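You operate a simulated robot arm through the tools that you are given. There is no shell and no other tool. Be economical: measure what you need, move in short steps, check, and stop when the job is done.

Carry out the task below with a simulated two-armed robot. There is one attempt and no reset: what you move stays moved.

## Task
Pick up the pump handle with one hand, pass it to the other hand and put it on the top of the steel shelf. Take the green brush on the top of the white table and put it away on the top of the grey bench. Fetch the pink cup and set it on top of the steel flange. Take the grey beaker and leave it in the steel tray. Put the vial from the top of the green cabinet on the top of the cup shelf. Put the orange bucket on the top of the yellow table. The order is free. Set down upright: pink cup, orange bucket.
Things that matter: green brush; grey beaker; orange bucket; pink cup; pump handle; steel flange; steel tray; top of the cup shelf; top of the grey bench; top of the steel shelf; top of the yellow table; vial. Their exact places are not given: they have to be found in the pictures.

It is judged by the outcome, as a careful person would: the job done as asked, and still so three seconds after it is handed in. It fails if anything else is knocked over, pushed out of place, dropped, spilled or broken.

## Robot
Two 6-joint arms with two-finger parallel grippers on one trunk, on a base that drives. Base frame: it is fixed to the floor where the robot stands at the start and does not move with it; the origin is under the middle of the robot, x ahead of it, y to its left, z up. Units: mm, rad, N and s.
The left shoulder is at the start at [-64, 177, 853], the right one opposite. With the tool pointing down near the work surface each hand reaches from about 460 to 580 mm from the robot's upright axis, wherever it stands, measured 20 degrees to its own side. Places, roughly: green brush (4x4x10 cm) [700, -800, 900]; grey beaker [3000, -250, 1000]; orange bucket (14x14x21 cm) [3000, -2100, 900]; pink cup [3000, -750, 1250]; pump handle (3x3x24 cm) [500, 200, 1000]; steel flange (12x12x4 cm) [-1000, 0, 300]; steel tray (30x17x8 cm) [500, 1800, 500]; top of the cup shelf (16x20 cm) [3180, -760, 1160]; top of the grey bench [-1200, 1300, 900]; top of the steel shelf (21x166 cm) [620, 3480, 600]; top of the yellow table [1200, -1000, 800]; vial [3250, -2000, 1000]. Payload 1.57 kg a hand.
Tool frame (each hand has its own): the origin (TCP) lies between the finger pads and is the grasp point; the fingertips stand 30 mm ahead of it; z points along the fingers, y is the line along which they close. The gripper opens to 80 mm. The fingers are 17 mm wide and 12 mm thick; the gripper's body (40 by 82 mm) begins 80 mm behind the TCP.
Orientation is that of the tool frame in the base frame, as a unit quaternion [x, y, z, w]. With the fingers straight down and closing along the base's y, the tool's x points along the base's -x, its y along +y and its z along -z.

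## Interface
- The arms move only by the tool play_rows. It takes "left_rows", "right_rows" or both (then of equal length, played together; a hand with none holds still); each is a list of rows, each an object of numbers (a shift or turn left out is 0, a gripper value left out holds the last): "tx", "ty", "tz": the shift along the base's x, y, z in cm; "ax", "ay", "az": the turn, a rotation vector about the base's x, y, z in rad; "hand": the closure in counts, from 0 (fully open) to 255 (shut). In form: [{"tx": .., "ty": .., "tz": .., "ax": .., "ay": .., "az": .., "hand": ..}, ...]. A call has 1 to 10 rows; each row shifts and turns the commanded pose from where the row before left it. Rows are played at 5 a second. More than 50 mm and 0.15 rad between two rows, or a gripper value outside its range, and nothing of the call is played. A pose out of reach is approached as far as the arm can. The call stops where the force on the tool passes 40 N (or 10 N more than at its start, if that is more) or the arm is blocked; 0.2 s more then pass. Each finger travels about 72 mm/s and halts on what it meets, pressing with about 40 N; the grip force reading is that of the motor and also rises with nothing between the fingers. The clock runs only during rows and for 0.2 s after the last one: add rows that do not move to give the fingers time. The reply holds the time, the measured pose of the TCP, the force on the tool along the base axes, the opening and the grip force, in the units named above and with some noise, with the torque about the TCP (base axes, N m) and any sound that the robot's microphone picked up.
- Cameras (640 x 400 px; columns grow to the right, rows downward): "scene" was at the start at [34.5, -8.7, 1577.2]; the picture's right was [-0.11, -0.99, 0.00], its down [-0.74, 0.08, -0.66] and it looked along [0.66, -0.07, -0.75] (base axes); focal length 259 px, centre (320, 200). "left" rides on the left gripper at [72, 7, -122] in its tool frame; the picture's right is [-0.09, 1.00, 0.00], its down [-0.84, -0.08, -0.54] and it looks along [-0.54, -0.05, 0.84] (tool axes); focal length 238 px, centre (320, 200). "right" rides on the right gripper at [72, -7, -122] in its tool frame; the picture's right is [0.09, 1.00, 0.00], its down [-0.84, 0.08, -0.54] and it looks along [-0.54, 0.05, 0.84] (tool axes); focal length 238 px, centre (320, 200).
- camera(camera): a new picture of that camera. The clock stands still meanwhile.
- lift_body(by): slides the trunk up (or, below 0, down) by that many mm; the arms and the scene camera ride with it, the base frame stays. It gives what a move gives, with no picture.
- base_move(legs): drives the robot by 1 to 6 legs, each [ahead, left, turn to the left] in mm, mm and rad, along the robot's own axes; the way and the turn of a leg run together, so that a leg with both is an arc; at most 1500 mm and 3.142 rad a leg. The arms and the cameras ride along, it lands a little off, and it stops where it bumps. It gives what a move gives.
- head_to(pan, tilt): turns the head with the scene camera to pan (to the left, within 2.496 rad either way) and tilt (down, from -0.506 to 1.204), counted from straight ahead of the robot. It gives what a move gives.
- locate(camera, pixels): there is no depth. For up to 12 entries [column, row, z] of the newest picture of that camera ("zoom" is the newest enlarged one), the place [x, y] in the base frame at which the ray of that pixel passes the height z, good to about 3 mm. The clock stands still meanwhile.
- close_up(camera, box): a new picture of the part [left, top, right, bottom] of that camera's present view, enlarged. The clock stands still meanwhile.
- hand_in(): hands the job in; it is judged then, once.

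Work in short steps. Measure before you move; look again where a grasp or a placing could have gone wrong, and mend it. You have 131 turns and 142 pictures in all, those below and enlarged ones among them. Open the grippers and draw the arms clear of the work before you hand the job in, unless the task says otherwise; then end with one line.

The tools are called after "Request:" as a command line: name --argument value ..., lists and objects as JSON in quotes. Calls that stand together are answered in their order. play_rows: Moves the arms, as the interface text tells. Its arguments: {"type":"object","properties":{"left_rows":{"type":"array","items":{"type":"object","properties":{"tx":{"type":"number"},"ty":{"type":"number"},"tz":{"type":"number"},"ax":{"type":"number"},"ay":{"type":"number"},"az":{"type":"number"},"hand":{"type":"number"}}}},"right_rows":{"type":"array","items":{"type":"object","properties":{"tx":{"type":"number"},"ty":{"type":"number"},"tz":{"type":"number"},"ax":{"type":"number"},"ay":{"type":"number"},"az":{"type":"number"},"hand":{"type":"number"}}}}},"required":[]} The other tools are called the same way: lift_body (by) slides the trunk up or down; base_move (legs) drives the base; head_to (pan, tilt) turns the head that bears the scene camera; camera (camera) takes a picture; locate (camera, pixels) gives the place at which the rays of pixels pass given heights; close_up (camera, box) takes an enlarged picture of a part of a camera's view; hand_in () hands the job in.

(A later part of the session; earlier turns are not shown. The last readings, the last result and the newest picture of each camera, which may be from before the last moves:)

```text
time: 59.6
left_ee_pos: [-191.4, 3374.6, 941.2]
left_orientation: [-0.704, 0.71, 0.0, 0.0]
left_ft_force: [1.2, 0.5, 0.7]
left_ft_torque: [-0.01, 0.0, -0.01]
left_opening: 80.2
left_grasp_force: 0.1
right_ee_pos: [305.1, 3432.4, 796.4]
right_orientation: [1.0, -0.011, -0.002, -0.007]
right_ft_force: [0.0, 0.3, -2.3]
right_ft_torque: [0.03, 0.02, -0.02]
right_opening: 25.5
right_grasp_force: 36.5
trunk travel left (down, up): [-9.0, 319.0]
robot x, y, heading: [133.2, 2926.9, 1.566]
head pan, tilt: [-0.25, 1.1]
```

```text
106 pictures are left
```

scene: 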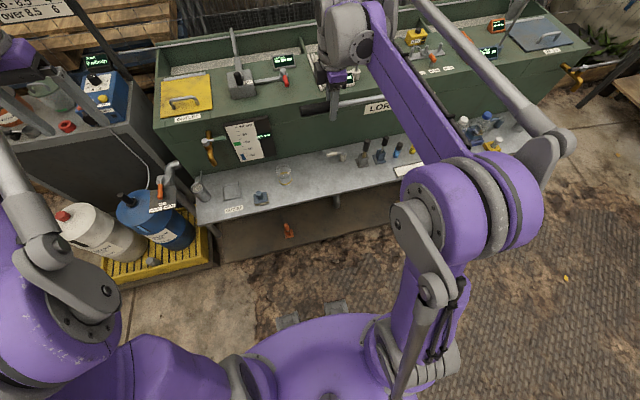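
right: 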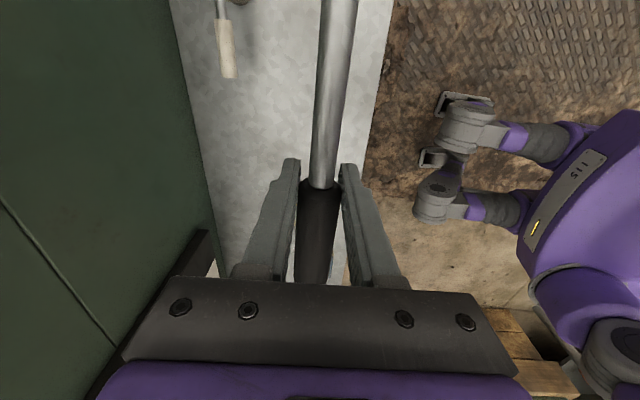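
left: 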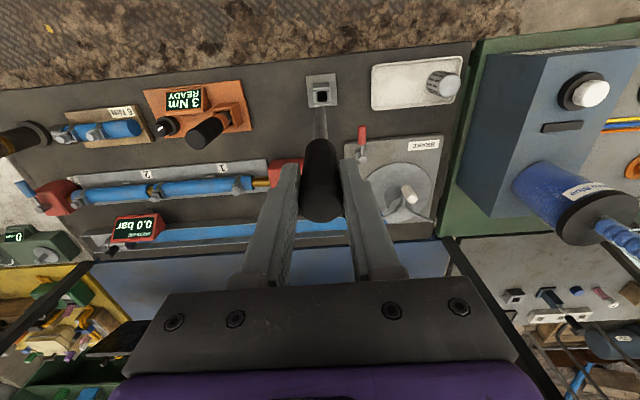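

Move over the free spot and descend to z≈645.

Request:
play_rows --right_rows '[{"tx": -1.3, "ty": 1.5}, {"tz": -4}, {"tz": -4}, {"tz": -4}, {"tz": -3.2}, {}, {}]'

Request:
camera --camera "right"

Request:
camera --camera "scene"

```text
time: 61.2
left_ee_pos: [-190.8, 3374.5, 942.5]
left_orientation: [-0.705, 0.709, 0.001, 0.0]
left_ft_force: [0.8, 0.8, -0.1]
left_ft_torque: [-0.02, 0.01, 0.01]
left_opening: 80.3
left_grasp_force: 0.0
right_ee_pos: [291.8, 3451.2, 644.0]
right_orientation: [1.0, -0.01, -0.001, -0.006]
right_ft_force: [0.7, 0.0, -2.2]
right_ft_torque: [0.0, 0.02, 0.0]
right_opening: 25.8
right_grasp_force: 36.7
trunk travel left (down, up): [-9.0, 319.0]
robot x, y, heading: [132.4, 2926.5, 1.565]
head pan, tilt: [-0.25, 1.1]
```

```text
105 pictures are left
```

right: 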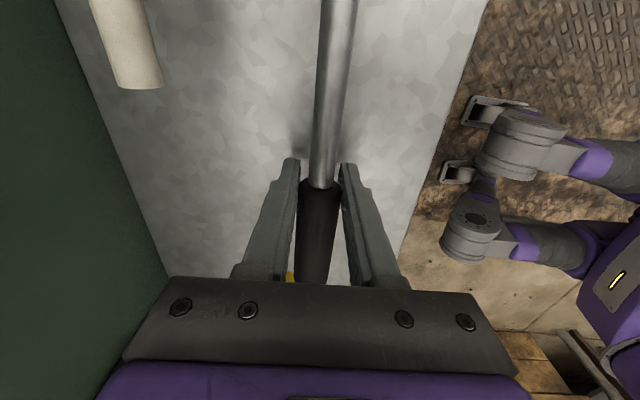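

```text
104 pictures are left
```

scene: 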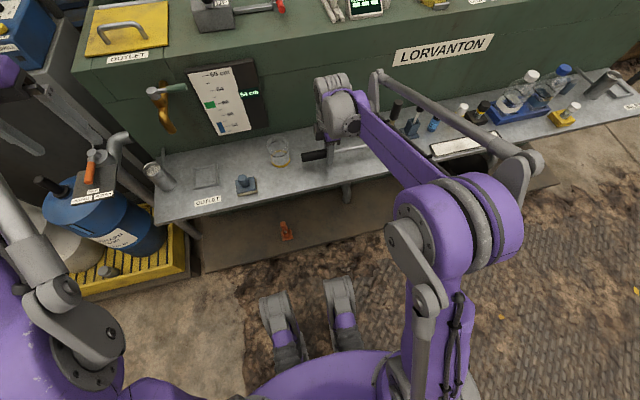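

Descend in small steps until touch.

Request:
play_rows --right_rows '[{"tz": -0.5}, {"tz": -0.4}, {"tz": -0.3}, {}]'

```text
time: 62.2
left_ee_pos: [-191.6, 3374.2, 941.8]
left_orientation: [-0.705, 0.71, 0.001, 0.0]
left_ft_force: [-0.4, 0.8, 0.0]
left_ft_torque: [-0.02, -0.01, 0.05]
left_opening: 79.9
left_grasp_force: 0.1
right_ee_pos: [291.2, 3450.2, 633.0]
right_orientation: [1.0, -0.01, 0.0, -0.006]
right_ft_force: [-0.2, 0.0, -2.0]
right_ft_torque: [-0.03, 0.03, 0.0]
right_opening: 25.3
right_grasp_force: 37.2
trunk travel left (down, up): [-9.0, 319.0]
robot x, y, heading: [130.1, 2926.4, 1.564]
head pan, tilt: [-0.25, 1.1]
```

Request:
play_rows --right_rows '[{"tz": -0.2}, {"tz": -0.2}, {"tz": -0.2}, {}]'

```text
time: 63.0
left_ee_pos: [-191.6, 3374.9, 941.8]
left_orientation: [-0.704, 0.71, 0.0, 0.0]
left_ft_force: [0.6, -0.9, -0.5]
left_ft_torque: [0.01, 0.0, -0.02]
left_opening: 80.1
left_grasp_force: 0.0
right_ee_pos: [291.0, 3448.2, 630.2]
right_orientation: [1.0, -0.011, -0.001, -0.006]
right_ft_force: [-0.6, -3.5, 14.0]
right_ft_torque: [-0.45, -0.03, -0.04]
right_opening: 25.7
right_grasp_force: 36.8
trunk travel left (down, up): [-9.0, 319.0]
robot x, y, heading: [134.6, 2925.4, 1.559]
head pan, tilt: [-0.25, 1.1]
stopped in row 4 (right hand): the force on the tool passed its limit at 43 N (the readings are from after the stop); the commanded pose is now the measured one
```

Fingertips touch the shelf. Open a little so the handle settles between the fingers, then more.

Request:
play_rows --right_rows '[{"hand": 165}, {}, {}, {"hand": 150}, {}, {}, {}]'

Request:
camera --camera "right"

```text
time: 64.7
left_ee_pos: [-191.6, 3374.7, 941.9]
left_orientation: [-0.705, 0.709, 0.001, 0.001]
left_ft_force: [0.3, -0.5, 0.6]
left_ft_torque: [0.01, 0.02, 0.0]
left_opening: 80.0
left_grasp_force: 0.0
right_ee_pos: [292.3, 3449.4, 629.7]
right_orientation: [1.0, -0.011, -0.001, -0.008]
right_ft_force: [0.5, 10.9, 38.2]
right_ft_torque: [-0.47, -0.04, 0.0]
right_opening: 26.5
right_grasp_force: 0.1
trunk travel left (down, up): [-9.0, 319.0]
robot x, y, heading: [133.5, 2924.6, 1.564]
head pan, tilt: [-0.25, 1.1]
```

```text
103 pictures are left
```

right: 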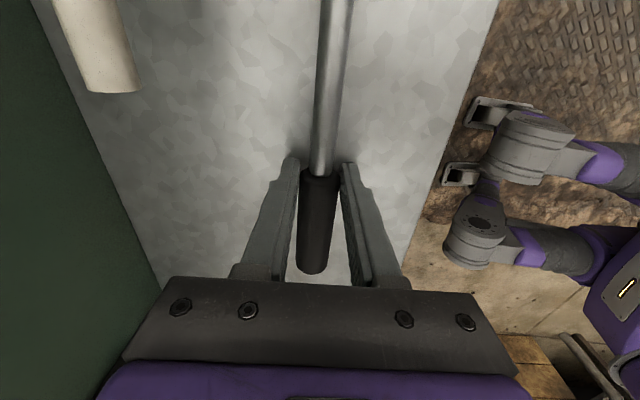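

The handle has come down between the fingers. Rise 3 mm, then open gently and lift clear.

Request:
play_rows --right_rows '[{"tz": 0.3}, {}, {"hand": 130}, {}, {"hand": 90}, {}, {"hand": 40}, {}, {}]'

Request:
camera --camera "right"

```text
time: 66.7
left_ee_pos: [-190.9, 3375.2, 941.4]
left_orientation: [-0.705, 0.71, 0.0, 0.001]
left_ft_force: [0.1, 0.7, -0.6]
left_ft_torque: [0.0, 0.01, 0.0]
left_opening: 79.6
left_grasp_force: 0.0
right_ee_pos: [292.6, 3451.6, 632.4]
right_orientation: [1.0, -0.01, 0.0, -0.007]
right_ft_force: [-0.2, 0.3, 0.4]
right_ft_torque: [-0.01, 0.01, -0.01]
right_opening: 67.4
right_grasp_force: 0.1
trunk travel left (down, up): [-9.0, 319.0]
robot x, y, heading: [132.7, 2930.2, 1.564]
head pan, tilt: [-0.25, 1.1]
```

```text
102 pictures are left
```

right: 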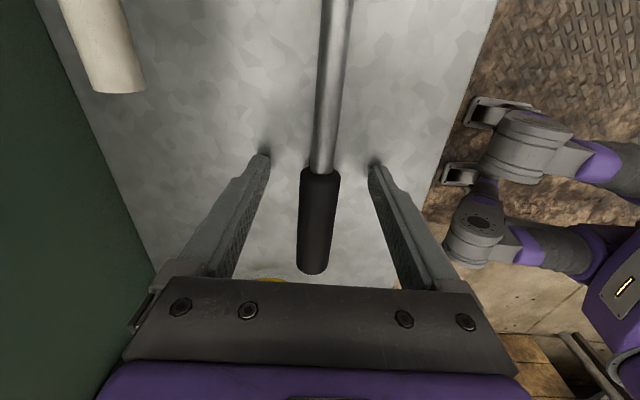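

Handle lies still. Lift the hand straight up, check, and back away.

Request:
play_rows --right_rows '[{"tz": 3}, {"tz": 4}, {"tz": 4}, {"tz": 4}, {}]'

Request:
camera --camera "right"

Request:
lift_body --by 285

Request:
base_move --legs '[[-450, 150, 0], [-500, 100, 0]]'

Request:
head_to --pan -0.3 --tilt 0.6

Request:
close_up --camera "scene" --box '[220, 100, 540, 300]'

```text
time: 67.8
left_ee_pos: [-191.7, 3374.6, 941.9]
left_orientation: [-0.705, 0.709, 0.0, 0.001]
left_ft_force: [-0.1, 0.2, -0.1]
left_ft_torque: [0.02, -0.02, 0.01]
left_opening: 80.2
left_grasp_force: 0.0
right_ee_pos: [292.0, 3448.3, 784.2]
right_orientation: [1.0, -0.01, -0.001, -0.007]
right_ft_force: [-0.4, 0.0, -0.7]
right_ft_torque: [0.02, 0.03, -0.04]
right_opening: 67.5
right_grasp_force: 0.1
trunk travel left (down, up): [-9.0, 319.0]
robot x, y, heading: [129.5, 2927.7, 1.562]
head pan, tilt: [-0.25, 1.1]
```

```text
101 pictures are left
```

right: 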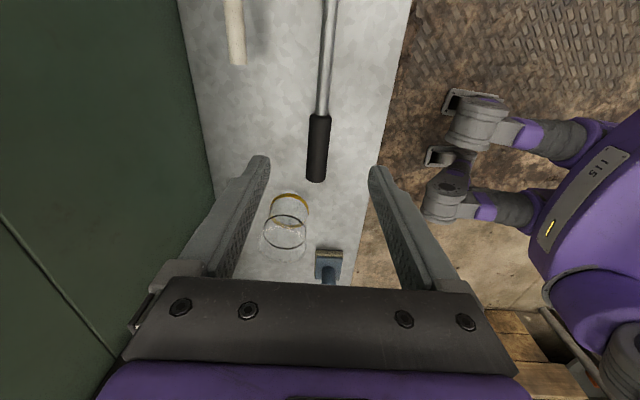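

```text
time: 70.7
left_ee_pos: [-192.0, 3374.8, 1227.4]
left_orientation: [-0.704, 0.71, 0.0, 0.0]
left_ft_force: [-0.6, 0.2, 0.3]
left_ft_torque: [0.01, 0.01, -0.02]
left_opening: 80.0
left_grasp_force: 0.0
right_ee_pos: [292.8, 3449.3, 1068.5]
right_orientation: [1.0, -0.01, -0.001, -0.007]
right_ft_force: [0.9, -0.2, 0.1]
right_ft_torque: [0.02, 0.0, -0.03]
right_opening: 67.4
right_grasp_force: 0.0
trunk travel left (down, up): [-294.0, 34.0]
robot x, y, heading: [132.8, 2926.0, 1.564]
head pan, tilt: [-0.25, 1.1]
```

```text
time: 76.2
left_ee_pos: [-451.3, 2420.2, 1227.3]
left_orientation: [-0.707, 0.707, -0.001, 0.0]
left_ft_force: [0.7, -0.7, -0.3]
left_ft_torque: [0.02, -0.01, -0.04]
left_opening: 79.7
left_grasp_force: 0.1
right_ee_pos: [32.3, 2499.5, 1067.4]
right_orientation: [1.0, -0.008, -0.001, -0.007]
right_ft_force: [0.2, -0.3, -0.7]
right_ft_torque: [0.02, -0.01, -0.03]
right_opening: 67.5
right_grasp_force: 0.0
trunk travel left (down, up): [-294.0, 34.0]
robot x, y, heading: [-123.8, 1976.5, 1.568]
head pan, tilt: [-0.25, 1.1]
```

```text
time: 77.1
left_ee_pos: [-450.3, 2421.0, 1227.0]
left_orientation: [-0.707, 0.708, 0.0, 0.0]
left_ft_force: [-0.4, 0.5, 0.8]
left_ft_torque: [0.05, -0.01, -0.01]
left_opening: 80.0
left_grasp_force: 0.0
right_ee_pos: [31.9, 2499.8, 1067.1]
right_orientation: [1.0, -0.008, -0.001, -0.007]
right_ft_force: [-0.6, -0.4, -0.3]
right_ft_torque: [0.0, -0.03, 0.01]
right_opening: 67.4
right_grasp_force: 0.1
trunk travel left (down, up): [-294.0, 34.0]
robot x, y, heading: [-125.0, 1975.2, 1.57]
head pan, tilt: [-0.3, 0.6]
```

```text
2.00 times, centred on (380, 200) of scene
```

zoom: 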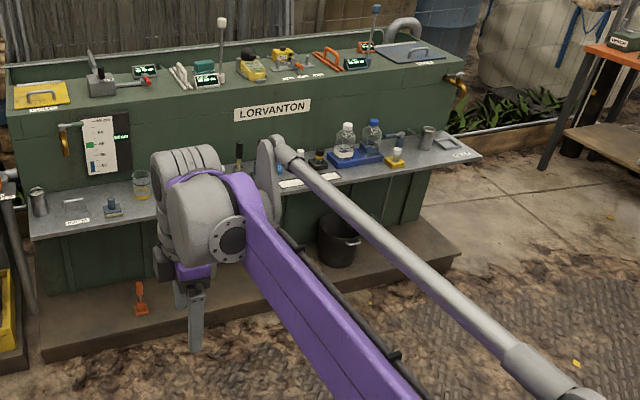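

Handle is on the shelf. While here I look at the steel tray (right) and the grey bench (left rear).

Request:
head_to --pan -1.75 --tilt 0.9

Request:
camera --camera "scene"

Request:
head_to --pan 2.1 --tilt 0.6

Request:
camera --camera "scene"

```text
time: 78.7
left_ee_pos: [-451.0, 2421.2, 1227.8]
left_orientation: [-0.706, 0.708, 0.0, 0.0]
left_ft_force: [0.0, -0.9, 0.4]
left_ft_torque: [0.02, -0.01, 0.01]
left_opening: 79.9
left_grasp_force: 0.0
right_ee_pos: [31.1, 2499.0, 1068.3]
right_orientation: [1.0, -0.008, -0.001, -0.008]
right_ft_force: [-0.3, 0.2, 0.5]
right_ft_torque: [0.01, -0.02, 0.01]
right_opening: 67.5
right_grasp_force: 0.1
trunk travel left (down, up): [-294.0, 34.0]
robot x, y, heading: [-125.0, 1975.7, 1.57]
head pan, tilt: [-1.751, 0.901]
```

```text
99 pictures are left
```

scene: 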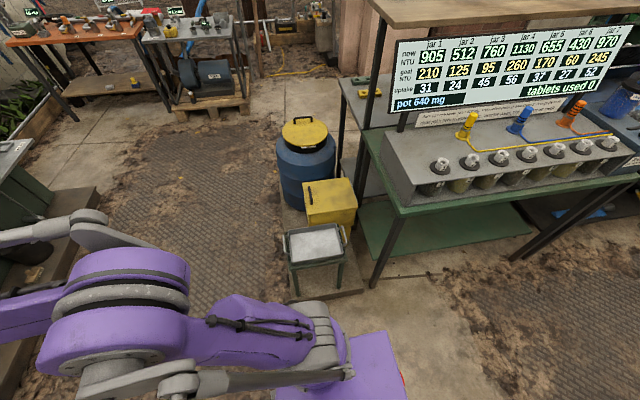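

```text
time: 81.8
left_ee_pos: [-451.9, 2420.7, 1227.7]
left_orientation: [-0.707, 0.707, 0.0, 0.0]
left_ft_force: [0.2, 0.2, 0.4]
left_ft_torque: [-0.01, 0.0, 0.01]
left_opening: 80.0
left_grasp_force: 0.0
right_ee_pos: [32.5, 2499.2, 1068.0]
right_orientation: [1.0, -0.008, -0.001, -0.008]
right_ft_force: [0.7, 0.0, -0.9]
right_ft_torque: [0.0, -0.02, -0.02]
right_opening: 67.4
right_grasp_force: 0.0
trunk travel left (down, up): [-294.0, 34.0]
robot x, y, heading: [-123.2, 1971.0, 1.568]
head pan, tilt: [2.1, 0.6]
```

```text
98 pictures are left
```

scene: 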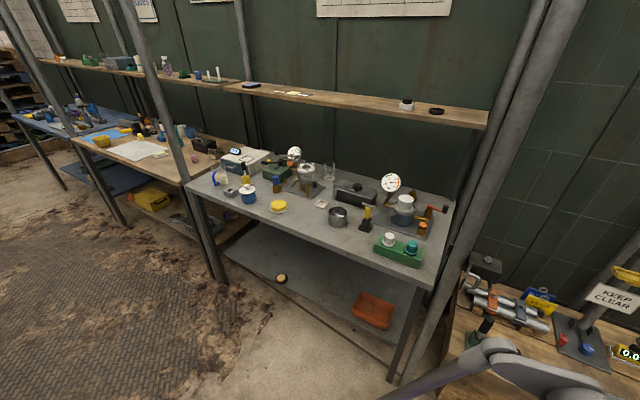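

Measure grey bench points (the newest picture), guessing height 880.

Request:
locate --camera "scene" --pixels '[[300, 228, 880], [278, 210, 880], [337, 222, 880], [248, 203, 880], [395, 260, 880], [430, 285, 880], [195, 185, 880], [300, 245, 880]]'

Request:
close_up --camera "scene" --box '[180, 140, 460, 300]'

```text
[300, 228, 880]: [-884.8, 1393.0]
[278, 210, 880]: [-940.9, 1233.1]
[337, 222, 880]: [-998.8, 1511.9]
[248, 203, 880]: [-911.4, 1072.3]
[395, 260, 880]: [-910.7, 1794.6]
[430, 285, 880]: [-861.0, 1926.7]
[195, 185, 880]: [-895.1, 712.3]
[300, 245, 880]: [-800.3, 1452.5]
```

```text
2.29 times, centred on (320, 220) of scene
```

zoom: 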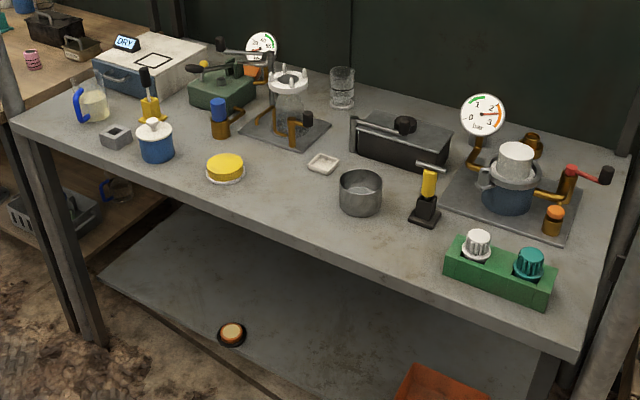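

Drive back along the aisle to y≈-900, face the white table, and look for the brush.

Request:
base_move --legs '[[-1450, 0, 0], [-1425, 0, 0], [0, 0, -1.57]]'

Request:
head_to --pan 0.1 --tilt 0.8

Request:
camera --camera "scene"

```text
time: 99.7
left_ee_pos: [260.9, -617.0, 1227.9]
left_orientation: [0.034, 0.999, 0.0, 0.001]
left_ft_force: [0.0, 0.2, 0.1]
left_ft_torque: [-0.02, 0.03, 0.0]
left_opening: 79.9
left_grasp_force: 0.1
right_ee_pos: [305.8, -1105.0, 1067.0]
right_orientation: [-0.677, 0.736, -0.005, 0.005]
right_ft_force: [0.2, 0.3, 0.5]
right_ft_torque: [-0.01, -0.01, 0.0]
right_opening: 67.4
right_grasp_force: 0.1
trunk travel left (down, up): [-294.0, 34.0]
robot x, y, heading: [-203.4, -910.4, -0.069]
head pan, tilt: [2.1, 0.6]
```

```text
time: 101.6
left_ee_pos: [259.6, -617.4, 1227.2]
left_orientation: [0.034, 0.999, -0.001, 0.0]
left_ft_force: [0.4, 0.0, -1.0]
left_ft_torque: [-0.01, 0.04, -0.02]
left_opening: 79.8
left_grasp_force: 0.1
right_ee_pos: [304.9, -1104.2, 1067.1]
right_orientation: [-0.677, 0.736, -0.005, 0.005]
right_ft_force: [-0.2, 0.4, -0.3]
right_ft_torque: [-0.03, 0.03, -0.02]
right_opening: 67.5
right_grasp_force: 0.1
trunk travel left (down, up): [-294.0, 34.0]
robot x, y, heading: [-201.0, -914.4, -0.069]
head pan, tilt: [0.099, 0.799]
```

```text
96 pictures are left
```

scene: 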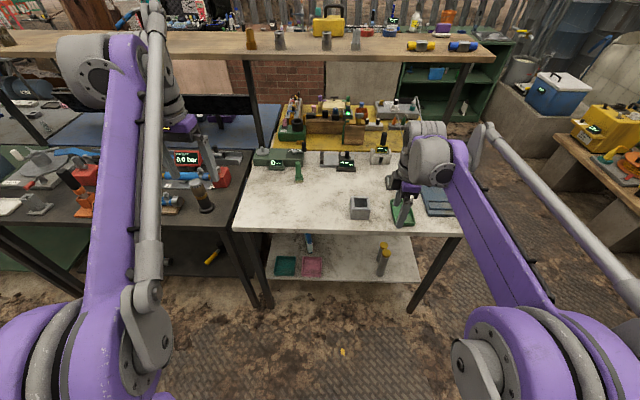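

The green brush stands at (299,172). Enlarge and measure.

Request:
close_up --camera "scene" --box '[240, 130, 400, 230]'

Request:
locate --camera "scene" --pixels '[[299, 181, 880], [299, 164, 980], [236, 231, 880], [462, 233, 880], [255, 170, 880]]'

```text
4.00 times, centred on (320, 180) of scene
```

zoom: 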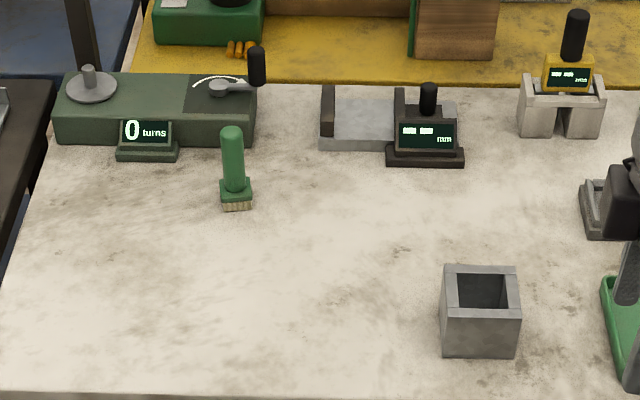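

```text
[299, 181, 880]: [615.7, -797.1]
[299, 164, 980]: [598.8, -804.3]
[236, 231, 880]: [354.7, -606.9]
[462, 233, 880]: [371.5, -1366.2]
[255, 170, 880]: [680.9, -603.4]
```

Straighten and drive up so that the left hand reaches the brush at about (610,-800).

Request:
base_move --legs '[[0, 0, 0.069], [275, -55, 0]]'

Request:
play_rows --left_rows '[{"ty": -4, "tz": -2}, {"ty": -4, "tz": -2}, {"ty": -4, "tz": -2}, {}, {}]'

Request:
camera --camera "left"

```text
time: 104.0
left_ee_pos: [509.8, -640.5, 1227.3]
left_orientation: [-0.001, 1.0, 0.0, 0.0]
left_ft_force: [0.2, -0.6, 0.1]
left_ft_torque: [0.0, -0.02, 0.0]
left_opening: 79.9
left_grasp_force: 0.1
right_ee_pos: [590.2, -1122.8, 1066.1]
right_orientation: [-0.703, 0.711, -0.005, 0.004]
right_ft_force: [-0.7, -0.1, 0.5]
right_ft_torque: [0.0, 0.06, -0.02]
right_opening: 67.4
right_grasp_force: 0.1
trunk travel left (down, up): [-294.0, 34.0]
robot x, y, heading: [63.7, -973.7, 0.002]
head pan, tilt: [0.099, 0.799]
```

```text
time: 105.2
left_ee_pos: [509.9, -760.0, 1170.2]
left_orientation: [-0.002, 1.0, 0.0, 0.0]
left_ft_force: [-0.2, 0.7, 0.2]
left_ft_torque: [0.03, -0.04, -0.01]
left_opening: 80.1
left_grasp_force: 0.0
right_ee_pos: [590.1, -1123.6, 1067.1]
right_orientation: [-0.703, 0.711, -0.004, 0.005]
right_ft_force: [1.1, -1.0, -0.1]
right_ft_torque: [-0.03, -0.04, -0.01]
right_opening: 67.4
right_grasp_force: 0.1
trunk travel left (down, up): [-294.0, 34.0]
robot x, y, heading: [69.3, -967.6, 0.009]
head pan, tilt: [0.099, 0.799]
```

```text
94 pictures are left
```

left: 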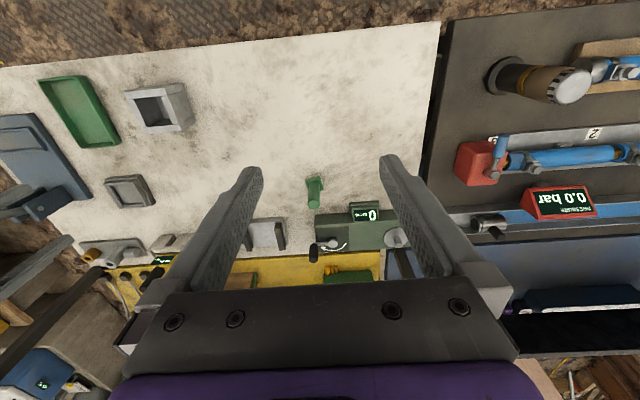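

Measure the brush in the left view.

Request:
locate --camera "left" --pixels '[[316, 182, 880], [315, 203, 970], [315, 203, 950], [316, 182, 860], [364, 212, 900]]'

Request:
close_up --camera "left" --box '[260, 150, 380, 250]'

```text
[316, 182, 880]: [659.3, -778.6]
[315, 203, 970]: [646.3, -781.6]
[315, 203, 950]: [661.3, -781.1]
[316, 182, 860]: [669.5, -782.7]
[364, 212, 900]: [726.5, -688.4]
```

```text
4.00 times, centred on (320, 200) of left
```

zoom: 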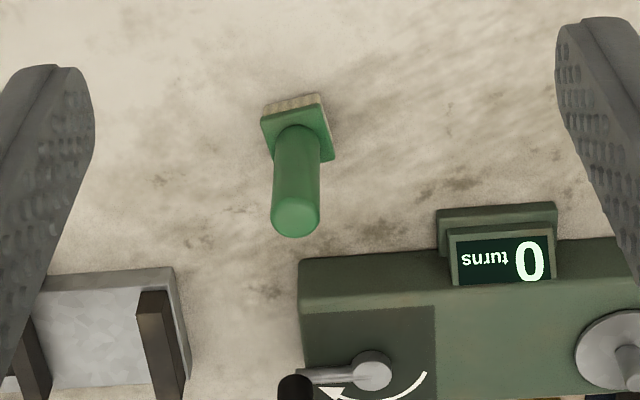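

Combining both views: the table is at z≈808 and the brush at about (697,-784), top z≈904. Drive 100 mm ahead, then bring the left hand over it.

Request:
base_move --legs '[[100, 0, 0]]'

Request:
play_rows --left_rows '[{"tx": 3, "ty": -1, "tz": -3}, {"tx": 3, "ty": -1, "tz": -3}, {"tx": 2, "tz": -4}, {"tz": -4}, {"tz": -3}, {}, {}]'

Request:
camera --camera "left"

```text
time: 106.4
left_ee_pos: [608.5, -758.9, 1169.6]
left_orientation: [-0.002, 1.0, 0.0, -0.001]
left_ft_force: [-0.3, -0.3, 0.1]
left_ft_torque: [0.02, 0.04, -0.01]
left_opening: 79.8
left_grasp_force: 0.1
right_ee_pos: [689.4, -1121.2, 1066.0]
right_orientation: [-0.704, 0.71, -0.003, 0.006]
right_ft_force: [0.8, -0.6, 0.2]
right_ft_torque: [0.02, 0.03, 0.02]
right_opening: 67.4
right_grasp_force: 0.1
trunk travel left (down, up): [-294.0, 34.0]
robot x, y, heading: [165.3, -963.7, 0.007]
head pan, tilt: [0.099, 0.799]
```

```text
time: 108.0
left_ee_pos: [684.4, -781.5, 999.1]
left_orientation: [-0.002, 1.0, 0.0, 0.0]
left_ft_force: [-0.6, -0.6, -0.5]
left_ft_torque: [0.0, -0.01, -0.01]
left_opening: 79.8
left_grasp_force: 0.1
right_ee_pos: [689.5, -1121.8, 1067.1]
right_orientation: [-0.704, 0.71, -0.004, 0.006]
right_ft_force: [-0.1, -0.8, 0.0]
right_ft_torque: [0.01, 0.0, -0.02]
right_opening: 67.3
right_grasp_force: 0.1
trunk travel left (down, up): [-294.0, 34.0]
robot x, y, heading: [164.1, -968.1, 0.008]
head pan, tilt: [0.099, 0.799]
```

```text
92 pictures are left
```

left: 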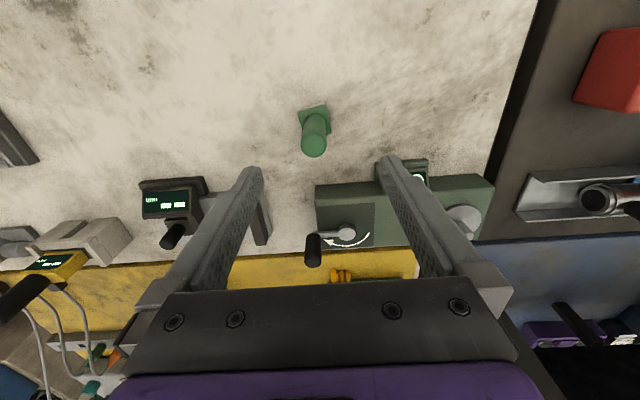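

Measure again from here, including the counter device near the finger.

Request:
locate --camera "left" --pixels '[[315, 118, 810], [314, 142, 900], [314, 142, 890], [405, 160, 830], [425, 165, 840], [320, 185, 850], [265, 240, 820]]'

```text
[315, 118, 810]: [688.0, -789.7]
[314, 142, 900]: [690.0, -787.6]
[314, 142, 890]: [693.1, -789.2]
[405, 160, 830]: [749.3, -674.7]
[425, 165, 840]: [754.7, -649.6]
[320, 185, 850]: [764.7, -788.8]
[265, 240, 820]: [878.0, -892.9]
```

Brush at (689,-788). Descend to z≈872 and grasp.

Request:
play_rows --left_rows '[{"tx": 0.5, "ty": -0.7, "tz": -3}, {"tz": -4}, {"tz": -4}, {"tz": -1.7}, {}, {"hand": 255}, {}, {}, {}, {}]'

Request:
camera --camera "left"

```text
time: 110.2
left_ee_pos: [694.9, -785.1, 872.4]
left_orientation: [-0.002, 1.0, 0.0, 0.001]
left_ft_force: [0.8, 0.5, -0.1]
left_ft_torque: [0.0, 0.03, 0.01]
left_opening: 32.8
left_grasp_force: 39.4
right_ee_pos: [689.5, -1122.7, 1066.6]
right_orientation: [-0.704, 0.71, -0.004, 0.005]
right_ft_force: [-0.1, -1.4, 0.2]
right_ft_torque: [0.02, -0.01, 0.03]
right_opening: 67.4
right_grasp_force: 0.1
trunk travel left (down, up): [-294.0, 34.0]
robot x, y, heading: [164.3, -968.0, 0.006]
head pan, tilt: [0.099, 0.799]
```

```text
91 pictures are left
```

left: 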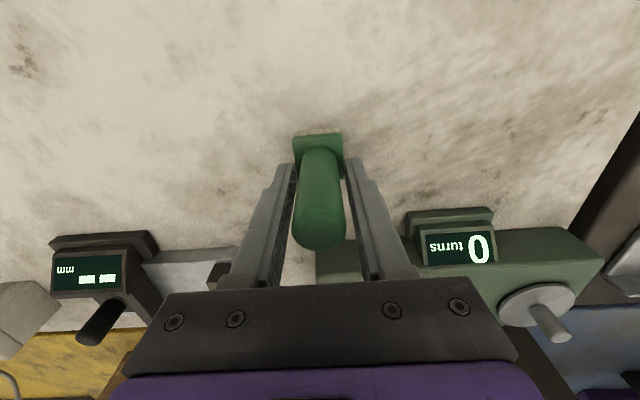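

Holding at 32.8 mm opening. Lift and check.

Request:
play_rows --left_rows '[{"tz": 2}, {"tz": 4}, {"tz": 4}, {"tz": 4}, {"tz": 4}, {}]'

Request:
close_up --camera "left" --box '[220, 80, 420, 300]'

```text
time: 111.6
left_ee_pos: [692.0, -785.4, 1051.6]
left_orientation: [-0.003, 1.0, -0.001, 0.0]
left_ft_force: [1.2, 1.3, -0.1]
left_ft_torque: [0.01, 0.03, -0.03]
left_opening: 22.8
left_grasp_force: 35.1
right_ee_pos: [689.3, -1121.1, 1067.3]
right_orientation: [-0.704, 0.71, -0.004, 0.005]
right_ft_force: [-0.4, -0.5, -0.6]
right_ft_torque: [0.0, 0.01, -0.01]
right_opening: 67.5
right_grasp_force: 0.2
trunk travel left (down, up): [-294.0, 34.0]
robot x, y, heading: [166.4, -967.6, 0.003]
head pan, tilt: [0.099, 0.799]
```

```text
1.82 times, centred on (320, 190) of left
```

zoom: 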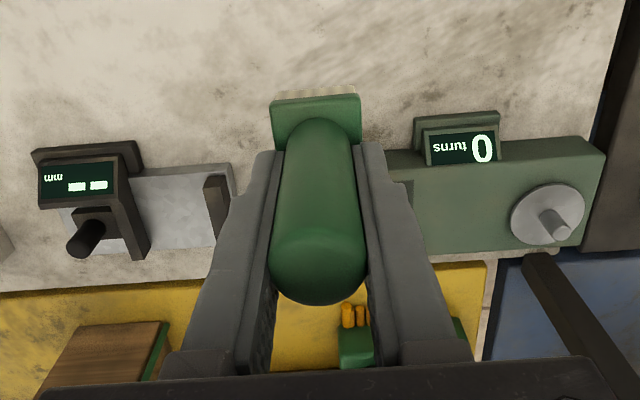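

Brush is in the hand (22.8 mm). Drive to the grey bench, face it and look.

Request:
base_move --legs '[[-400, 0, 0], [0, 0, 1.568], [1400, 0, 0], [1130, 0, 0], [0, 0, 1.57]]'

Request:
head_to --pan 0.2 --tilt 0.75

Request:
camera --camera "scene"

Request:
camera --camera "left"

```text
time: 133.4
left_ee_pos: [-775.7, 1342.8, 1052.8]
left_orientation: [1.0, -0.015, -0.001, 0.0]
left_ft_force: [-0.2, 0.3, -1.2]
left_ft_torque: [0.03, 0.0, 0.0]
left_opening: 22.3
left_grasp_force: 35.8
right_ee_pos: [-764.1, 1678.0, 1066.6]
right_orientation: [0.722, 0.691, -0.006, -0.004]
right_ft_force: [0.0, 0.3, -0.4]
right_ft_torque: [0.01, -0.01, 0.01]
right_opening: 67.3
right_grasp_force: 0.2
trunk travel left (down, up): [-294.0, 34.0]
robot x, y, heading: [-244.5, 1507.4, 3.114]
head pan, tilt: [0.099, 0.799]
```

```text
time: 134.1
left_ee_pos: [-776.5, 1342.7, 1051.8]
left_orientation: [1.0, -0.015, 0.0, 0.0]
left_ft_force: [0.8, 1.1, -0.4]
left_ft_torque: [0.02, -0.04, 0.02]
left_opening: 22.7
left_grasp_force: 35.1
right_ee_pos: [-763.2, 1679.5, 1066.8]
right_orientation: [0.723, 0.691, -0.006, -0.005]
right_ft_force: [1.0, 0.3, 0.2]
right_ft_torque: [-0.01, 0.01, 0.0]
right_opening: 67.3
right_grasp_force: 0.1
trunk travel left (down, up): [-294.0, 34.0]
robot x, y, heading: [-241.3, 1508.8, 3.116]
head pan, tilt: [0.201, 0.75]
```

```text
89 pictures are left
```

scene: 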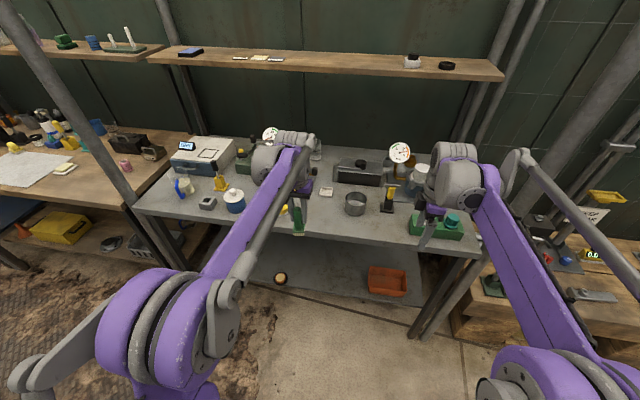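

```text
88 pictures are left
```

left: 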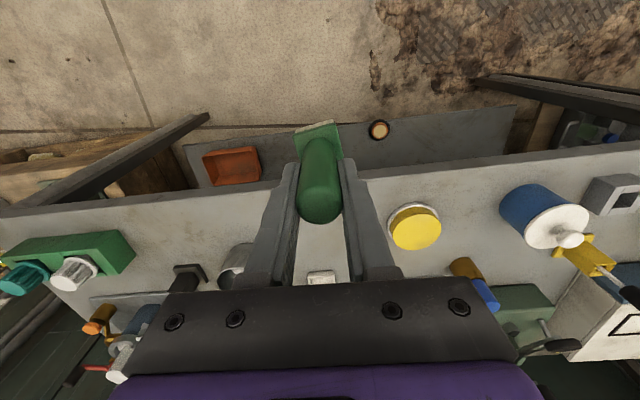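

Determine the bench height from its front edge in both views.

Request:
locate --camera "left" --pixels '[[440, 166, 810], [440, 166, 880], [415, 240, 810], [415, 240, 880], [238, 268, 810], [320, 278, 810], [345, 215, 810], [320, 278, 880]]'

Request:
locate --camera "scene" --pixels '[[320, 239, 810], [320, 239, 880], [326, 193, 810], [326, 193, 880], [355, 216, 810], [355, 216, 880]]'

Request:
close_up --camera "scene" --box '[160, 130, 480, 280]'

```text
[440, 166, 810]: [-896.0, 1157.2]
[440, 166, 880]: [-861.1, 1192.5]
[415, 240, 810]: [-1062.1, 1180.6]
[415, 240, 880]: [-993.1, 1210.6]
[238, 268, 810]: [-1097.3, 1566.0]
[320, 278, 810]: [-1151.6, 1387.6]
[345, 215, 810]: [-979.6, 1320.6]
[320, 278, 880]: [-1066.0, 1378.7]
```

```text
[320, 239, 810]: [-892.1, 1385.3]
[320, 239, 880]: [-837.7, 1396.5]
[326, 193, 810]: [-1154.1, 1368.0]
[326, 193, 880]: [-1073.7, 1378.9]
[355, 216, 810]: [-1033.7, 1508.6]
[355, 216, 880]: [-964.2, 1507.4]
```

```text
2.00 times, centred on (320, 205) of scene
```

zoom: 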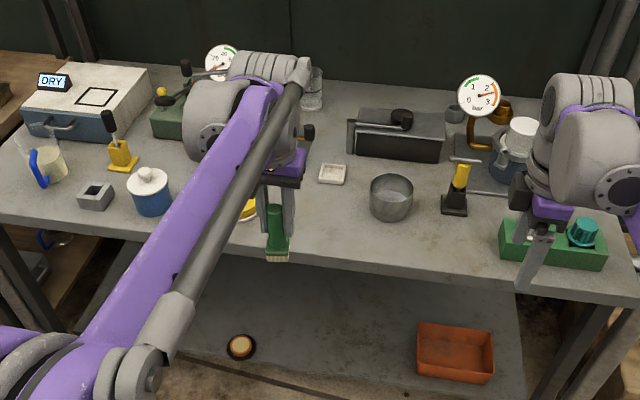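

Bench top z≈810; free spot at about (-985,1358) between pan and yellow dish. Drive 215 mm ahead.

Request:
base_move --legs '[[215, 0, 0.025]]'

Request:
camera --camera "left"

```text
time: 135.7
left_ee_pos: [-987.9, 1335.9, 1052.5]
left_orientation: [1.0, -0.003, 0.0, 0.0]
left_ft_force: [-0.1, 0.8, -0.4]
left_ft_torque: [0.03, 0.01, 0.02]
left_opening: 22.3
left_grasp_force: 35.5
right_ee_pos: [-983.0, 1671.4, 1066.8]
right_orientation: [0.714, 0.7, -0.005, -0.005]
right_ft_force: [-0.2, 0.1, 0.5]
right_ft_torque: [0.02, -0.03, 0.02]
right_opening: 67.3
right_grasp_force: 0.1
trunk travel left (down, up): [-294.0, 34.0]
robot x, y, heading: [-459.5, 1508.3, 3.133]
head pan, tilt: [0.201, 0.75]
```

```text
86 pictures are left
```

left: 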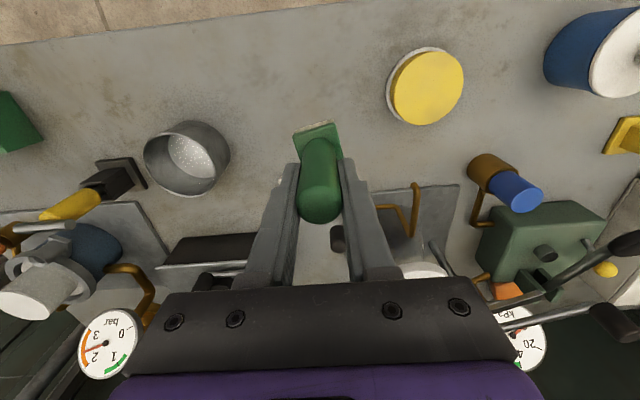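

Check the neighbours' positions relative to the drop spot.

Request:
locate --camera "left" --pixels '[[420, 85, 815], [190, 165, 815], [280, 182, 815], [410, 190, 815], [338, 235, 830], [390, 100, 815], [230, 160, 815]]'

```text
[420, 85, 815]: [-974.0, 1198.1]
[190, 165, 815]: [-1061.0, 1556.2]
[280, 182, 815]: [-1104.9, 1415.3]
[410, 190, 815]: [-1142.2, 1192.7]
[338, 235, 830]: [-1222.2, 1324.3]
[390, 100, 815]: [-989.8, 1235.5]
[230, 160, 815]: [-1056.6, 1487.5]
```

Spot is clear. Descend to z≈892 and feel for contact.

Request:
play_rows --left_rows '[{"ty": 1.2, "tz": -4}, {"tz": -4}, {"tz": -4}, {"tz": -4}, {}, {"tz": -0.4}, {"tz": -0.3}, {}]'

Request:
camera --camera "left"

```text
time: 136.7
left_ee_pos: [-987.7, 1348.9, 919.4]
left_orientation: [1.0, -0.002, 0.001, 0.001]
left_ft_force: [3.3, 1.8, 27.7]
left_ft_torque: [0.18, -0.17, -0.19]
left_opening: 21.8
left_grasp_force: 35.4
right_ee_pos: [-981.4, 1671.6, 1068.1]
right_orientation: [0.715, 0.7, -0.005, -0.005]
right_ft_force: [-0.4, 1.1, -0.1]
right_ft_torque: [-0.02, -0.02, 0.03]
right_opening: 67.2
right_grasp_force: 0.1
trunk travel left (down, up): [-294.0, 34.0]
robot x, y, heading: [-459.1, 1509.5, 3.132]
head pan, tilt: [0.201, 0.75]
stopped in row 4 (left hand): the force on the tool passed its limit at 144 N (the readings are from after the stop); the commanded pose is now the measured one
```

```text
85 pictures are left
```

left: 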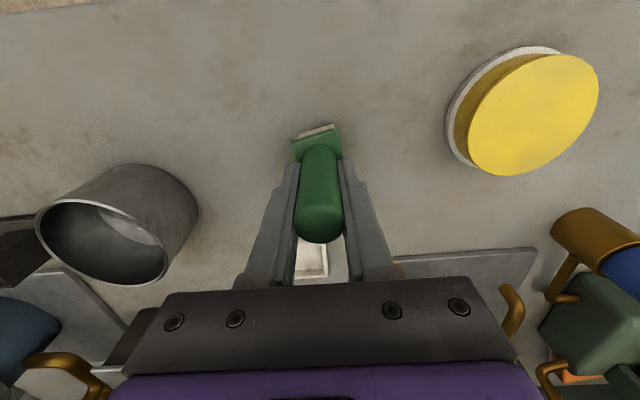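

The brush met the bench already at TCP z 919 (bench is higher than estimated). Release gently and check it stands.

Request:
play_rows --left_rows '[{"tz": 0.1}, {"hand": 170}, {}, {"hand": 120}, {}, {"hand": 60}, {}, {"hand": 0}, {}]'

Request:
camera --camera "left"

```text
time: 138.7
left_ee_pos: [-988.9, 1347.0, 915.7]
left_orientation: [1.0, -0.003, 0.0, 0.001]
left_ft_force: [0.9, 0.0, 0.0]
left_ft_torque: [-0.01, -0.01, -0.02]
left_opening: 79.8
left_grasp_force: 0.1
right_ee_pos: [-982.9, 1670.5, 1067.3]
right_orientation: [0.715, 0.699, -0.005, -0.004]
right_ft_force: [-0.4, -1.0, -0.8]
right_ft_torque: [0.04, -0.03, 0.01]
right_opening: 67.2
right_grasp_force: 0.1
trunk travel left (down, up): [-294.0, 34.0]
robot x, y, heading: [-458.4, 1509.4, 3.137]
head pan, tilt: [0.201, 0.75]
```

```text
84 pictures are left
```

left: 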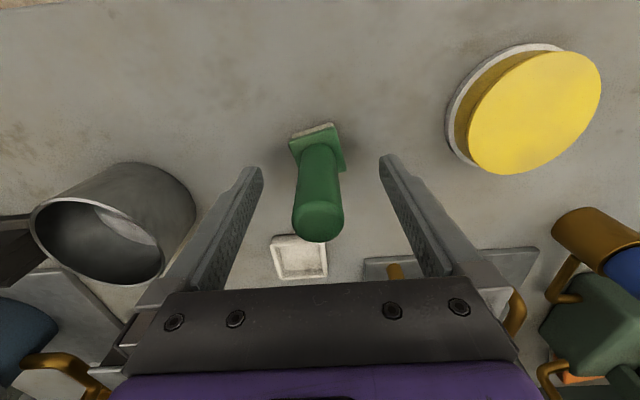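

Brush stands upright. Lift clear, back off, and drive to view the passage toward +x at y≈2500.

Request:
play_rows --left_rows '[{"tz": 3}, {"tz": 4}, {"tz": 4}, {"tz": 4}, {"tz": 4}, {}]'

Request:
base_move --legs '[[-350, 0, 0], [0, 0, -1.566], [1000, 0, 0], [0, 0, -1.57]]'

Request:
head_to --pan 0.0 --tilt 0.4

Request:
camera --camera "scene"

```text
time: 140.1
left_ee_pos: [-990.5, 1346.7, 1107.3]
left_orientation: [1.0, -0.004, -0.001, 0.0]
left_ft_force: [0.3, -0.6, -0.9]
left_ft_torque: [0.02, 0.05, 0.0]
left_opening: 79.8
left_grasp_force: 0.0
right_ee_pos: [-982.5, 1671.6, 1067.0]
right_orientation: [0.715, 0.699, -0.006, -0.004]
right_ft_force: [0.1, 0.6, 0.3]
right_ft_torque: [0.02, -0.01, -0.02]
right_opening: 67.4
right_grasp_force: 0.0
trunk travel left (down, up): [-294.0, 34.0]
robot x, y, heading: [-459.0, 1509.9, 3.131]
head pan, tilt: [0.201, 0.75]
```

```text
time: 154.8
left_ee_pos: [405.8, 2657.4, 1108.0]
left_orientation: [0.004, 1.0, 0.001, 0.0]
left_ft_force: [0.1, 0.3, -0.4]
left_ft_torque: [-0.01, -0.01, 0.04]
left_opening: 80.0
left_grasp_force: 0.0
right_ee_pos: [397.3, 2334.8, 1066.9]
right_orientation: [-0.699, 0.715, -0.004, 0.006]
right_ft_force: [-0.3, 0.3, -0.3]
right_ft_torque: [0.0, -0.02, 0.02]
right_opening: 67.4
right_grasp_force: 0.0
trunk travel left (down, up): [-294.0, 34.0]
robot x, y, heading: [-122.4, 2496.3, -0.009]
head pan, tilt: [0.201, 0.75]
```

```text
time: 155.6
left_ee_pos: [404.3, 2659.2, 1107.5]
left_orientation: [0.004, 1.0, 0.001, 0.0]
left_ft_force: [1.3, -0.1, 0.5]
left_ft_torque: [0.01, 0.0, 0.01]
left_opening: 79.9
left_grasp_force: 0.0
right_ee_pos: [398.0, 2334.8, 1066.4]
right_orientation: [-0.699, 0.715, -0.005, 0.006]
right_ft_force: [0.5, 0.4, -0.9]
right_ft_torque: [0.0, -0.01, 0.0]
right_opening: 67.2
right_grasp_force: 0.1
trunk travel left (down, up): [-294.0, 34.0]
robot x, y, heading: [-124.6, 2502.1, -0.007]
head pan, tilt: [0.0, 0.4]
```

```text
83 pictures are left
```

scene: 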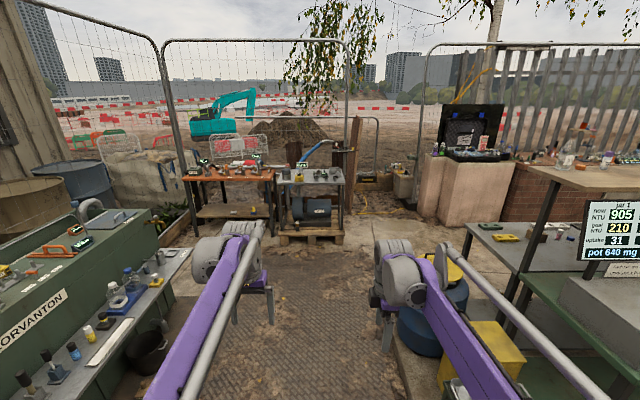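

The way ahead is clear. Drive to x≈1400 and look right.

Request:
base_move --legs '[[1400, 60, 0]]'

Request:
head_to --pan -0.8 --tilt 0.4

Request:
camera --camera "scene"

Request:
head_to --pan -1.5 --tilt 0.5

Request:
camera --camera "scene"

```text
time: 162.5
left_ee_pos: [1782.8, 2713.9, 1107.8]
left_orientation: [0.001, 1.0, 0.001, 0.0]
left_ft_force: [0.5, -0.1, -0.8]
left_ft_torque: [0.0, -0.01, -0.04]
left_opening: 80.2
left_grasp_force: 0.0
right_ee_pos: [1777.3, 2391.4, 1066.4]
right_orientation: [-0.702, 0.713, -0.004, 0.005]
right_ft_force: [-0.2, 0.2, 0.6]
right_ft_torque: [0.0, -0.04, -0.05]
right_opening: 67.6
right_grasp_force: 0.2
trunk travel left (down, up): [-294.0, 34.0]
robot x, y, heading: [1250.7, 2549.7, -0.002]
head pan, tilt: [0.0, 0.4]
```

```text
time: 163.6
left_ee_pos: [1782.6, 2714.3, 1105.8]
left_orientation: [0.001, 1.0, 0.001, 0.0]
left_ft_force: [-0.6, -0.5, -0.9]
left_ft_torque: [0.0, 0.0, 0.02]
left_opening: 79.9
left_grasp_force: 0.1
right_ee_pos: [1775.6, 2390.9, 1066.9]
right_orientation: [-0.702, 0.712, -0.005, 0.005]
right_ft_force: [0.9, -0.2, -0.1]
right_ft_torque: [0.05, -0.04, 0.01]
right_opening: 67.6
right_grasp_force: 0.2
trunk travel left (down, up): [-294.0, 34.0]
robot x, y, heading: [1250.2, 2551.0, -0.001]
head pan, tilt: [-0.799, 0.4]
```

```text
82 pictures are left
```

scene: 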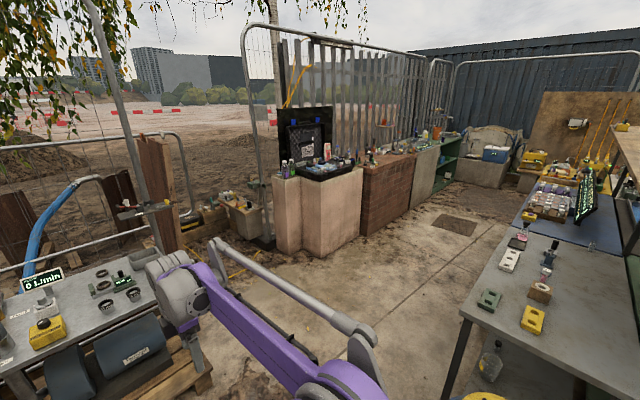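

```text
time: 164.7
left_ee_pos: [1782.8, 2714.1, 1108.0]
left_orientation: [0.001, 1.0, 0.001, 0.001]
left_ft_force: [-0.4, -1.1, -0.3]
left_ft_torque: [-0.02, 0.01, 0.01]
left_opening: 80.2
left_grasp_force: 0.1
right_ee_pos: [1777.2, 2391.8, 1067.1]
right_orientation: [-0.702, 0.712, -0.004, 0.005]
right_ft_force: [0.4, -0.5, -0.3]
right_ft_torque: [0.02, 0.02, -0.01]
right_opening: 67.5
right_grasp_force: 0.1
trunk travel left (down, up): [-294.0, 34.0]
robot x, y, heading: [1251.8, 2551.6, -0.006]
head pan, tilt: [-1.499, 0.499]
```

```text
81 pictures are left
```

scene: 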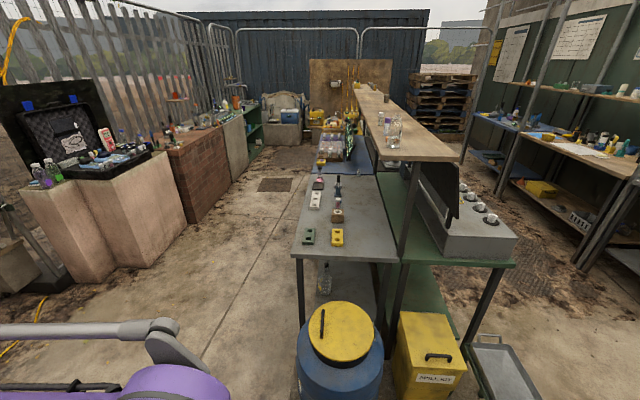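

A corridor about x 1450–2850 leads along the work row. Drive down its middle to y≈-150 and face the row.

Request:
base_move --legs '[[0, 0, -1.57], [600, 900, 0], [1400, 0, 0], [700, 0, 0], [0, 0, 1.57]]'

Request:
head_to --pan 0.0 --tilt 0.5

Request:
camera --camera "scene"

Request:
head_to --pan -0.9 --tilt 0.5

Request:
camera --camera "scene"

```text
time: 190.6
left_ee_pos: [2752.8, 68.5, 1107.5]
left_orientation: [-0.017, 1.0, 0.001, 0.0]
left_ft_force: [0.1, -0.2, 0.2]
left_ft_torque: [0.01, 0.02, 0.03]
left_opening: 79.9
left_grasp_force: 0.0
right_ee_pos: [2759.6, -255.1, 1067.4]
right_orientation: [0.714, -0.7, 0.004, -0.006]
right_ft_force: [0.1, 0.1, 0.4]
right_ft_torque: [0.0, -0.02, 0.01]
right_opening: 67.5
right_grasp_force: 0.1
trunk travel left (down, up): [-294.0, 34.0]
robot x, y, heading: [2230.3, -117.0, 0.031]
head pan, tilt: [-1.499, 0.499]
```

```text
time: 192.2
left_ee_pos: [2753.3, 69.1, 1108.8]
left_orientation: [-0.017, 1.0, 0.001, 0.0]
left_ft_force: [0.2, -0.2, 0.0]
left_ft_torque: [0.02, 0.01, -0.02]
left_opening: 80.1
left_grasp_force: 0.0
right_ee_pos: [2760.8, -254.7, 1066.8]
right_orientation: [0.714, -0.7, 0.004, -0.006]
right_ft_force: [1.0, -0.6, 1.0]
right_ft_torque: [0.06, 0.01, 0.02]
right_opening: 67.3
right_grasp_force: 0.0
trunk travel left (down, up): [-294.0, 34.0]
robot x, y, heading: [2230.1, -120.3, 0.036]
head pan, tilt: [0.0, 0.499]
```

```text
80 pictures are left
```

scene: 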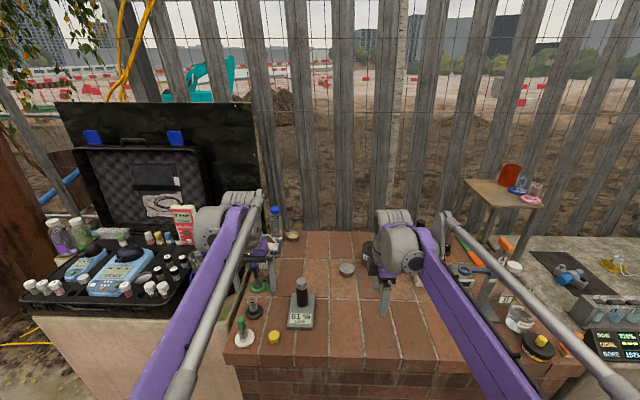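

```text
time: 193.3
left_ee_pos: [2752.9, 68.2, 1107.5]
left_orientation: [-0.017, 1.0, 0.001, 0.0]
left_ft_force: [-0.6, -0.1, 0.8]
left_ft_torque: [0.04, 0.0, 0.02]
left_opening: 80.0
left_grasp_force: 0.1
right_ee_pos: [2760.1, -254.1, 1066.7]
right_orientation: [0.714, -0.7, 0.005, -0.006]
right_ft_force: [-0.5, -0.4, -0.1]
right_ft_torque: [0.02, 0.0, -0.05]
right_opening: 67.5
right_grasp_force: 0.0
trunk travel left (down, up): [-294.0, 34.0]
robot x, y, heading: [2229.5, -114.5, 0.034]
head pan, tilt: [-0.901, 0.499]
```

```text
79 pictures are left
```

scene: 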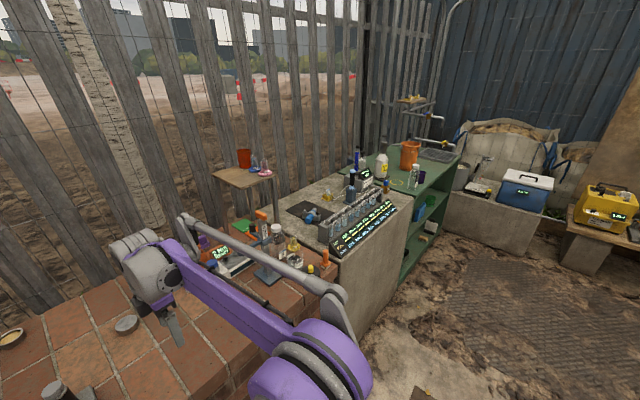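

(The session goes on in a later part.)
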